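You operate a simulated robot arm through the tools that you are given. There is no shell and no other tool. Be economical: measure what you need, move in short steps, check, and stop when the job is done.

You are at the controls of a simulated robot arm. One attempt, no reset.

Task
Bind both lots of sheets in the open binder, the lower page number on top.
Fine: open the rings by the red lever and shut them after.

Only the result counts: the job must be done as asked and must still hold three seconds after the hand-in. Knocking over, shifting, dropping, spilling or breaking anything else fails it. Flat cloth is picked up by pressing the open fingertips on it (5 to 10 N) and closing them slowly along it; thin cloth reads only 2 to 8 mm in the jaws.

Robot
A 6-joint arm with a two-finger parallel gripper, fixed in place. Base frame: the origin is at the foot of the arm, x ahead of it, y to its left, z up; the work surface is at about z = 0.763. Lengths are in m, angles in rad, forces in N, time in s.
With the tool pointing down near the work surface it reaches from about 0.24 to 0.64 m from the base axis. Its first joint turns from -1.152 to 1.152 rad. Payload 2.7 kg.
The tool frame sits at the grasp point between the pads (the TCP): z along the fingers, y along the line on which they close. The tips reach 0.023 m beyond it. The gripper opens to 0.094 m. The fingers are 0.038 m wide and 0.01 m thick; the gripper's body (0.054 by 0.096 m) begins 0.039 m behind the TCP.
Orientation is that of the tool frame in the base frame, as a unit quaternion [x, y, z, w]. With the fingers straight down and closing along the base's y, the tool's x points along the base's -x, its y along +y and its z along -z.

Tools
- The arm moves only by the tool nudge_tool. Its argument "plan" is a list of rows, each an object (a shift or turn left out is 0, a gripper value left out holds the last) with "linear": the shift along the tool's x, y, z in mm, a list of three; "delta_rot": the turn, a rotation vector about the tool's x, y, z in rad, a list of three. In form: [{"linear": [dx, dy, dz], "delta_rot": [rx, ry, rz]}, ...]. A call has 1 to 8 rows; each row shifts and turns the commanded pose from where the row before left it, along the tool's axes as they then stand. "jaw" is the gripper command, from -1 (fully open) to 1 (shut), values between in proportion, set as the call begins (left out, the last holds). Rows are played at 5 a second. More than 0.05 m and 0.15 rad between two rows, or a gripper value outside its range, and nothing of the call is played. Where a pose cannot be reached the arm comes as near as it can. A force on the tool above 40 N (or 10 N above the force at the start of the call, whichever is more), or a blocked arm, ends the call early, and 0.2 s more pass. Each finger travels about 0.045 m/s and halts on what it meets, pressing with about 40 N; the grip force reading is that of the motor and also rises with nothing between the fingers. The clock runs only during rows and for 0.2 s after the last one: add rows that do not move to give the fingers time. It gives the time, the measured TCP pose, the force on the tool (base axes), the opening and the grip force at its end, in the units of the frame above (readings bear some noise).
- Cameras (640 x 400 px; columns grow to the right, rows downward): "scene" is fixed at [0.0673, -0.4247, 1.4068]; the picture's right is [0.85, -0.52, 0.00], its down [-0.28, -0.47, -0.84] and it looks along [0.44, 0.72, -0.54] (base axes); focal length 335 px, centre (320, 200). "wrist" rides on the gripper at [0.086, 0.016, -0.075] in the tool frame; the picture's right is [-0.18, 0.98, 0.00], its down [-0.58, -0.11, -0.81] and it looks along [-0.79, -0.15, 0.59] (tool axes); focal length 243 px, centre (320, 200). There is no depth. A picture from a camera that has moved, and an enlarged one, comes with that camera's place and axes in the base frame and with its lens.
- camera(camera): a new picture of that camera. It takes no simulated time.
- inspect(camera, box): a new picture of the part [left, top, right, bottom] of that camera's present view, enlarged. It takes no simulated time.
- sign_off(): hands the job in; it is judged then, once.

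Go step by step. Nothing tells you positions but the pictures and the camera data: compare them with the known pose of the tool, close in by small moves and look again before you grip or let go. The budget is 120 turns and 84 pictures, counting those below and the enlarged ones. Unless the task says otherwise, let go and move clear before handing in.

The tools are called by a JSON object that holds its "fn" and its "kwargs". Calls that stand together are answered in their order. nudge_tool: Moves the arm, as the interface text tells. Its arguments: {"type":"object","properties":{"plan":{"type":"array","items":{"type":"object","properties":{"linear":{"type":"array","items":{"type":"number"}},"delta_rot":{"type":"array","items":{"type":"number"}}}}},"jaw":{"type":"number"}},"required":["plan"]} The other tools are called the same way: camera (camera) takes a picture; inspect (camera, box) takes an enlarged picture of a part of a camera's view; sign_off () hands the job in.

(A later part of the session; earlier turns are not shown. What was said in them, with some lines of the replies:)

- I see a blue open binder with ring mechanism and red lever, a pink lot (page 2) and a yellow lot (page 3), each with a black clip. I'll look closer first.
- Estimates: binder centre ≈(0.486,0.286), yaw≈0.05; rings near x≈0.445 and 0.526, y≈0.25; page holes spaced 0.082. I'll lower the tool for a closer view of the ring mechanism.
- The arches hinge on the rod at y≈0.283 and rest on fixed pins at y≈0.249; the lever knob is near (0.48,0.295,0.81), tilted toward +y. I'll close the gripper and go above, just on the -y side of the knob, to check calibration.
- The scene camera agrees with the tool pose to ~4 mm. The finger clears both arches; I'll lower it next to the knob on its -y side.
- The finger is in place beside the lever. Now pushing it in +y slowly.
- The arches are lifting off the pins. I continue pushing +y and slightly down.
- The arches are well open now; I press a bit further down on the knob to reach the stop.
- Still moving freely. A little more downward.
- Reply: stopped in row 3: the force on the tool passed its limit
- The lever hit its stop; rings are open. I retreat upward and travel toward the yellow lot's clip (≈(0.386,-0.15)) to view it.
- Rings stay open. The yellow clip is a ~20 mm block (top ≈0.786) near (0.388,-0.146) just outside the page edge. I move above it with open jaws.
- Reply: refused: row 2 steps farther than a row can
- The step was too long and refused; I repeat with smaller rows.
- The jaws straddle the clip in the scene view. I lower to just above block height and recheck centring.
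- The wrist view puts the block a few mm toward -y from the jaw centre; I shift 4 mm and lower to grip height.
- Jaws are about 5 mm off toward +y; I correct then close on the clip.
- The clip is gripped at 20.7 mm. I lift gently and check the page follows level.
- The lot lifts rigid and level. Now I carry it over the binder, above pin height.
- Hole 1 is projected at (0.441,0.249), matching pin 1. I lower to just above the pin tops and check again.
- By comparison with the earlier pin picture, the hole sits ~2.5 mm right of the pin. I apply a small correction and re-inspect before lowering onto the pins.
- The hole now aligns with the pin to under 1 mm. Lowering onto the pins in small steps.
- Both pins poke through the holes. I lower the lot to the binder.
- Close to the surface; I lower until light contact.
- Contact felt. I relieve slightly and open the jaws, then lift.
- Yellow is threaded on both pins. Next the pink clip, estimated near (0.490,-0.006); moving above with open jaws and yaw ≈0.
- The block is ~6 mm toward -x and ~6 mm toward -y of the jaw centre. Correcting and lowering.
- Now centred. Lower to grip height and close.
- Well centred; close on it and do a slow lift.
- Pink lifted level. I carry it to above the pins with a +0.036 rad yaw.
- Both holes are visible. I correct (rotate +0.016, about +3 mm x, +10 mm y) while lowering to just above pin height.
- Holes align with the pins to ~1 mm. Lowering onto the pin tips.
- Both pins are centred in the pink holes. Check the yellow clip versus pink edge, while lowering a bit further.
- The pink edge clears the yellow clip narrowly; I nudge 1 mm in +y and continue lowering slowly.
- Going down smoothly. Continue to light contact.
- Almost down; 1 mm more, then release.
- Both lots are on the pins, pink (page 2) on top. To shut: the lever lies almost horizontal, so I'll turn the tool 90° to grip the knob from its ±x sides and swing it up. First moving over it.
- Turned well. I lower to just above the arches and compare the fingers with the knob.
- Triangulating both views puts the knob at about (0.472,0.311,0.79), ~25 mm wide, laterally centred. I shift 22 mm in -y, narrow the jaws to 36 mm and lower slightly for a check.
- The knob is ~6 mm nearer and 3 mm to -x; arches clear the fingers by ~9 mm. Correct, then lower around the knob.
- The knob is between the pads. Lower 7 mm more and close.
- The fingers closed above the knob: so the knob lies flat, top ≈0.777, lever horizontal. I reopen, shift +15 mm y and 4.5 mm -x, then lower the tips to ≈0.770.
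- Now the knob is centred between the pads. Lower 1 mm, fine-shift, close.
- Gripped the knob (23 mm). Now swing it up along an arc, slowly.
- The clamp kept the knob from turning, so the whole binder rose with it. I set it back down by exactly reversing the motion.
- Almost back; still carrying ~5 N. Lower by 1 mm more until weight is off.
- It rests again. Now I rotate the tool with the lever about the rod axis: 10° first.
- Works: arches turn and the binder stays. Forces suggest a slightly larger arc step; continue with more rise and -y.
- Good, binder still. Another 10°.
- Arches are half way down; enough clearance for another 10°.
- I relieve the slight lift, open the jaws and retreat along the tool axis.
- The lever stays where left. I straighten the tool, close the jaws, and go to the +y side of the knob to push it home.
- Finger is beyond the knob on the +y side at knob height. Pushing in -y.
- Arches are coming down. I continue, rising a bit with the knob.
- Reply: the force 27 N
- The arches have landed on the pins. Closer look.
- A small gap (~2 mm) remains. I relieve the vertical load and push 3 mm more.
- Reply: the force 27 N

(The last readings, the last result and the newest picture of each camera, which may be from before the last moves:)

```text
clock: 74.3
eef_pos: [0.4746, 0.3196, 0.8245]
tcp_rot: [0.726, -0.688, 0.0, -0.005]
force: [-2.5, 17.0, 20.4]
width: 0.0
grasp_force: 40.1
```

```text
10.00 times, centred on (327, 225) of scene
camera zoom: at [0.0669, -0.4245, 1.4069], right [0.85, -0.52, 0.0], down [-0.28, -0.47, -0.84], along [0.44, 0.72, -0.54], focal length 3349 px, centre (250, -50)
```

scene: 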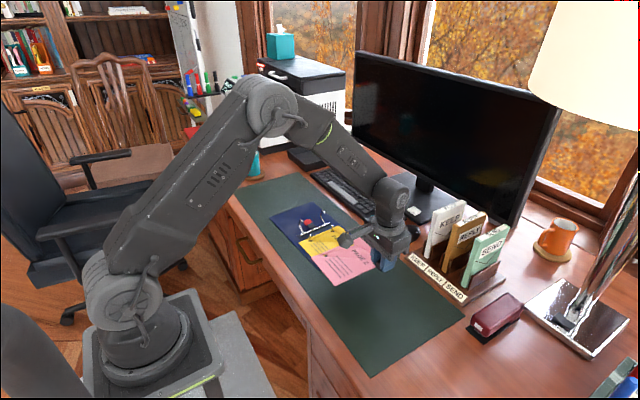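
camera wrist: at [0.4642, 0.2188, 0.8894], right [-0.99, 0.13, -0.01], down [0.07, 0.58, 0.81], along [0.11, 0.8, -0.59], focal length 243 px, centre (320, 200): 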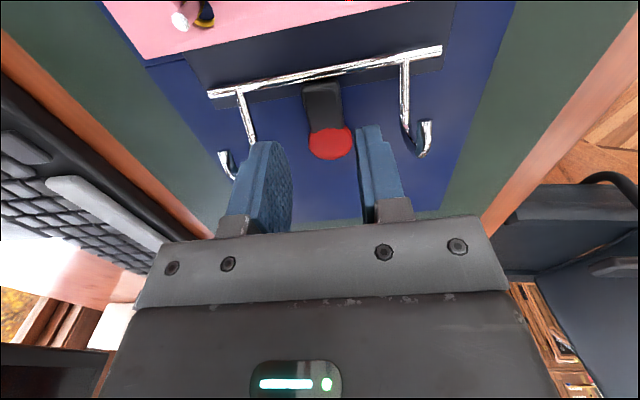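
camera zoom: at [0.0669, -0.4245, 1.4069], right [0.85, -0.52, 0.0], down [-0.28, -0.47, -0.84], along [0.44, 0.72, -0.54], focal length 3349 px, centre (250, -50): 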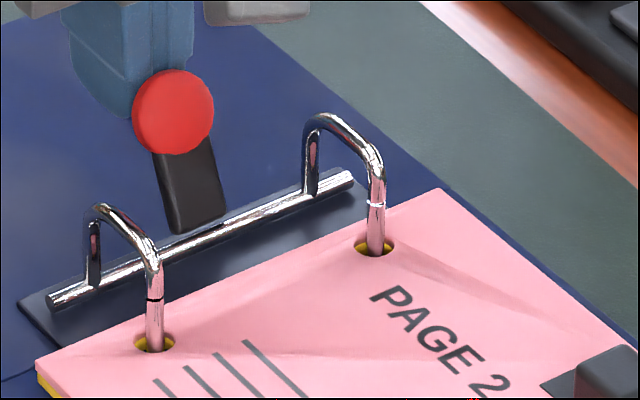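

Rings are meeting. One last small push to be at the stop.

{"fn": "nudge_tool", "kwargs": {"plan": [{"linear": [-0.5, 0, -1.5]}, {"linear": [1.5, 0, -0.5]}, {"linear": [1.2, 0, 0]}, {"linear": [1, 0, 0]}, {}], "jaw": 1}}

{"fn": "nudge_tool", "kwargs": {"plan": [{"linear": [-4, 0, 0]}, {"linear": [-20, 0, 0]}, {"linear": [-10, 0, -30]}, {"linear": [0, 0, -45]}, {"linear": [0, 0, -45]}, {}, {}, {}], "jaw": 1}}

{"fn": "inspect", "kwargs": {"camera": "scene", "box": [290, 205, 370, 265]}}

```text
clock: 75.5
eef_pos: [0.4731, 0.3161, 0.8256]
tcp_rot: [0.725, -0.688, 0.0, -0.003]
force: [-2.7, 9.7, 7.7]
width: 0.0
grasp_force: 40.4
```

```text
clock: 77.3
eef_pos: [0.4707, 0.349, 0.9455]
tcp_rot: [0.726, -0.688, 0.002, -0.002]
force: [0.0, 0.9, 0.2]
width: 0.0
grasp_force: 39.9
```

```text
6.67 times, centred on (330, 235) of scene
camera zoom: at [0.0673, -0.4247, 1.4068], right [0.85, -0.52, 0.0], down [-0.28, -0.47, -0.84], along [0.44, 0.72, -0.54], focal length 2233 px, centre (253, -33)
```

zoom: 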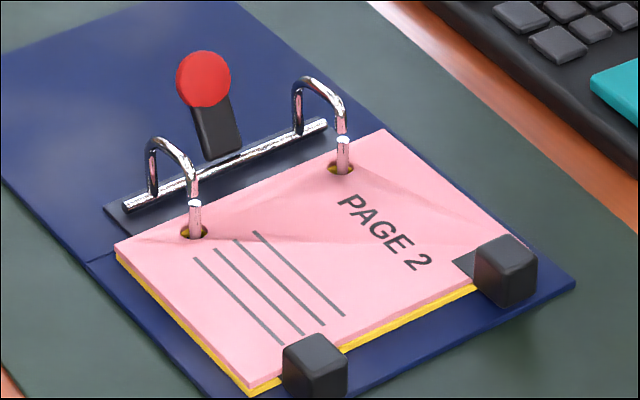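

Rings look shut and the arm is clear; a final close check of the joints.

{"fn": "inspect", "kwargs": {"camera": "scene", "box": [304, 213, 340, 240]}}

```text
14.81 times, centred on (322, 226) of scene
camera zoom: at [0.0673, -0.4247, 1.4068], right [0.85, -0.52, 0.0], down [-0.28, -0.47, -0.84], along [0.44, 0.72, -0.54], focal length 4962 px, centre (290, -193)
```

zoom: 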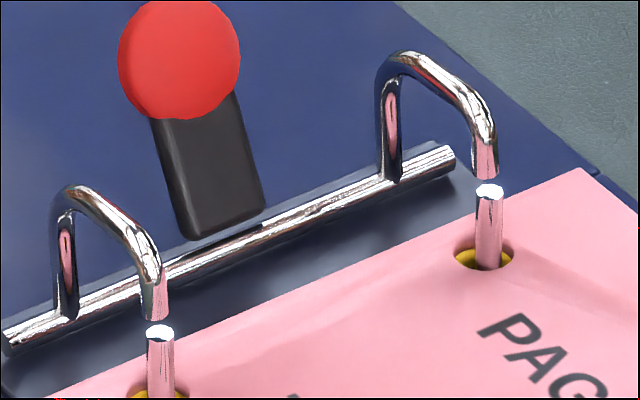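

The joints have sprung back ~2 mm, so it was not fully seated. I return and push again more firmly.

{"fn": "nudge_tool", "kwargs": {"plan": [{"linear": [0, 0, 45]}, {"linear": [0, 0, 45]}, {"linear": [0, 0, 36]}, {"linear": [12, -1, 0]}, {"linear": [12, -1, 0]}, {}], "jaw": 1}}

{"fn": "nudge_tool", "kwargs": {"plan": [{"linear": [2, 0, 0]}, {"linear": [2, 0, 0]}, {"linear": [2, 0, 0]}, {"linear": [2, 0, 0]}, {}], "jaw": 1}}

```text
clock: 78.7
eef_pos: [0.4745, 0.326, 0.8188]
tcp_rot: [0.725, -0.688, 0.001, -0.001]
force: [0.9, -0.1, 0.9]
width: 0.0
grasp_force: 39.8
```

```text
clock: 79.9
eef_pos: [0.4754, 0.318, 0.8193]
tcp_rot: [0.725, -0.688, 0.001, -0.002]
force: [0.1, -0.6, -0.4]
width: 0.0
grasp_force: 39.5
```

No contact there: the binder slid a few mm in -y under the push. Safer is to press the arch straight down onto its pin. I back off, rise and go above the near arch (≈(0.438,0.254)).

{"fn": "nudge_tool", "kwargs": {"plan": [{"linear": [-10, 0, 0]}, {"linear": [0, 0, -40]}, {"linear": [0, 0, -40]}, {"linear": [25, 14, 0]}, {"linear": [25, 14, 0]}, {"linear": [24, 14, 0]}, {}, {}], "jaw": 1}}

{"fn": "nudge_tool", "kwargs": {"plan": [{"linear": [0, 0, 30]}, {"linear": [0, 0, 20]}, {}, {}], "jaw": 1}}

{"fn": "inspect", "kwargs": {"camera": "scene", "box": [295, 205, 355, 245]}}

```text
clock: 81.7
eef_pos: [0.4347, 0.2514, 0.8995]
tcp_rot: [0.725, -0.689, 0.001, -0.003]
force: [-0.1, 0.3, 0.1]
width: 0.0002
grasp_force: 40.2
```

```text
clock: 82.7
eef_pos: [0.437, 0.2524, 0.8478]
tcp_rot: [0.725, -0.689, 0.001, -0.002]
force: [-0.4, -0.2, 0.4]
width: 0.0
grasp_force: 40.0
```

```text
10.00 times, centred on (325, 225) of scene
camera zoom: at [0.0673, -0.4247, 1.4068], right [0.85, -0.52, 0.0], down [-0.28, -0.47, -0.84], along [0.44, 0.72, -0.54], focal length 3349 px, centre (270, -50)
```

zoom: 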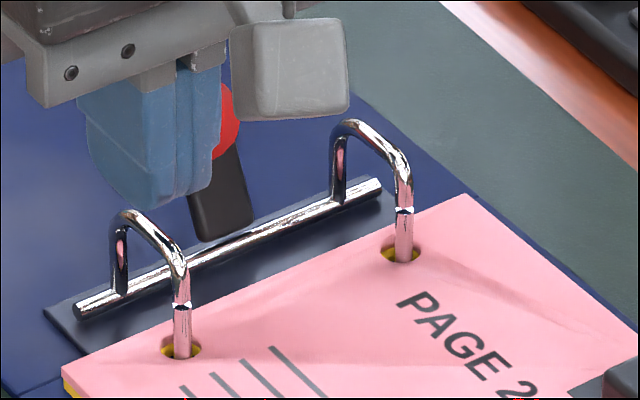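

The gap is already smaller and the finger is over the near arch. I press down gently to seat it.

{"fn": "nudge_tool", "kwargs": {"plan": [{"linear": [0, 3, 5]}, {"linear": [0, 0, 5]}, {"linear": [0, 0, 2]}, {"linear": [0, 0, 1]}, {"linear": [0, 0, 1]}, {}], "jaw": 1}}

```text
clock: 84.1
eef_pos: [0.4345, 0.252, 0.8346]
tcp_rot: [0.725, -0.689, 0.002, -0.002]
force: [0.2, -2.0, 2.0]
width: 0.0
grasp_force: 39.8
```

Light contact begins. Press further in 1 mm steps.

{"fn": "nudge_tool", "kwargs": {"plan": [{"linear": [0, 0, 1]}, {"linear": [0, 0, 1]}, {}], "jaw": 1}}

```text
clock: 84.9
eef_pos: [0.4349, 0.2514, 0.8355]
tcp_rot: [0.726, -0.688, 0.002, -0.003]
force: [-8.4, -8.5, 29.4]
width: 0.0
grasp_force: 39.8
```

Firm stop at 29 N: the arch is seated. I lift straight off and retreat.

{"fn": "nudge_tool", "kwargs": {"plan": [{"linear": [0, 0, -1]}, {"linear": [0, 0, -2]}, {"linear": [0, 0, -10]}, {"linear": [0, 0, -40]}, {"linear": [0, 0, -45]}, {"linear": [0, 0, -40]}, {}, {}], "jaw": 1}}

{"fn": "inspect", "kwargs": {"camera": "scene", "box": [295, 205, 355, 245]}}

```text
clock: 86.7
eef_pos: [0.4342, 0.2522, 0.9713]
tcp_rot: [0.725, -0.689, 0.001, -0.002]
force: [-0.6, 0.5, -0.2]
width: 0.0001
grasp_force: 39.6
```

```text
refused: no pictures are left
```

No pictures remain, so I rely on force. To avoid any rebound, I return to light contact on the arch and then lift off very slowly.

{"fn": "nudge_tool", "kwargs": {"plan": [{"linear": [0, 0, 45]}, {"linear": [0, 0, 45]}, {"linear": [0, 0, 35]}, {"linear": [0, 0, 6]}, {"linear": [0, 0, 3]}, {"linear": [0, 0, 1]}, {"linear": [0, 0, 0.7]}, {}], "jaw": 1}}

{"fn": "nudge_tool", "kwargs": {"plan": [{"linear": [0, 0, 0.3]}, {}], "jaw": 1}}

```text
clock: 88.5
eef_pos: [0.434, 0.2525, 0.8349]
tcp_rot: [0.725, -0.689, 0.001, -0.002]
force: [-0.1, 0.1, 0.8]
width: 0.0
grasp_force: 40.5
```

```text
clock: 89.1
eef_pos: [0.4343, 0.2509, 0.8345]
tcp_rot: [0.725, -0.689, 0.001, -0.003]
force: [-1.1, 0.3, 1.4]
width: 0.0
grasp_force: 39.9
```

Light contact at the same height; a hair more, then creep off.

{"fn": "nudge_tool", "kwargs": {"plan": [{"linear": [0, 0, 0.4]}, {}, {}], "jaw": 1}}

{"fn": "nudge_tool", "kwargs": {"plan": [{"linear": [0, 0, -0.1]}, {"linear": [0, 0, -0.1]}, {"linear": [0, 0, -0.1]}, {"linear": [0, 0, -0.1]}, {"linear": [0, 0, -0.1]}, {"linear": [0, 0, -0.1]}, {"linear": [0, 0, -0.1]}, {"linear": [0, 0, -0.1]}], "jaw": 1}}

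{"fn": "nudge_tool", "kwargs": {"plan": [{"linear": [0, 0, -0.2]}, {"linear": [0, 0, -0.3]}, {"linear": [0, 0, -0.5]}, {"linear": [0, 0, -2]}, {"linear": [0, 0, -10]}, {"linear": [0, 0, -40]}, {"linear": [0, 0, -45]}, {"linear": [0, 0, -40]}], "jaw": 1}}

```text
clock: 89.9
eef_pos: [0.4336, 0.2522, 0.8343]
tcp_rot: [0.725, -0.689, 0.002, -0.004]
force: [-1.0, -2.9, 9.0]
width: 0.0
grasp_force: 40.2
```

```text
clock: 91.7
eef_pos: [0.4342, 0.2524, 0.8352]
tcp_rot: [0.726, -0.688, 0.002, -0.002]
force: [0.5, 0.0, 1.4]
width: 0.0001
grasp_force: 39.8
```

```text
clock: 93.5
eef_pos: [0.4335, 0.2504, 0.9742]
tcp_rot: [0.725, -0.688, 0.001, -0.003]
force: [0.7, -0.5, 0.6]
width: 0.0002
grasp_force: 40.1
```

The lots are on the pins, page 2 on top, the arch met a rigid stop when pressed, and the arm is clear. I have no pictures left, so I am handing in on the force readings.

{"fn": "sign_off", "kwargs": {}}

```text
The job is handed in.
```

I threaded both lots onto the binder's pins, with page 2 on top of page 3, and shut the rings, but I could not see the final closure.

- **Rings:** I opened them with the red lever and closed them most of the way with it. After my last lever push they sprang back about 2 mm, so I finished by pressing the near arch straight down onto its pin. It met a rigid stop. By then I had used all my pictures, so only the force readings tell me the rings are fully shut.
- **Binder:** while working the lever I lifted the whole binder about 16 mm by mistake and set it back down. A later push slid it about 3 mm towards the pages' side.
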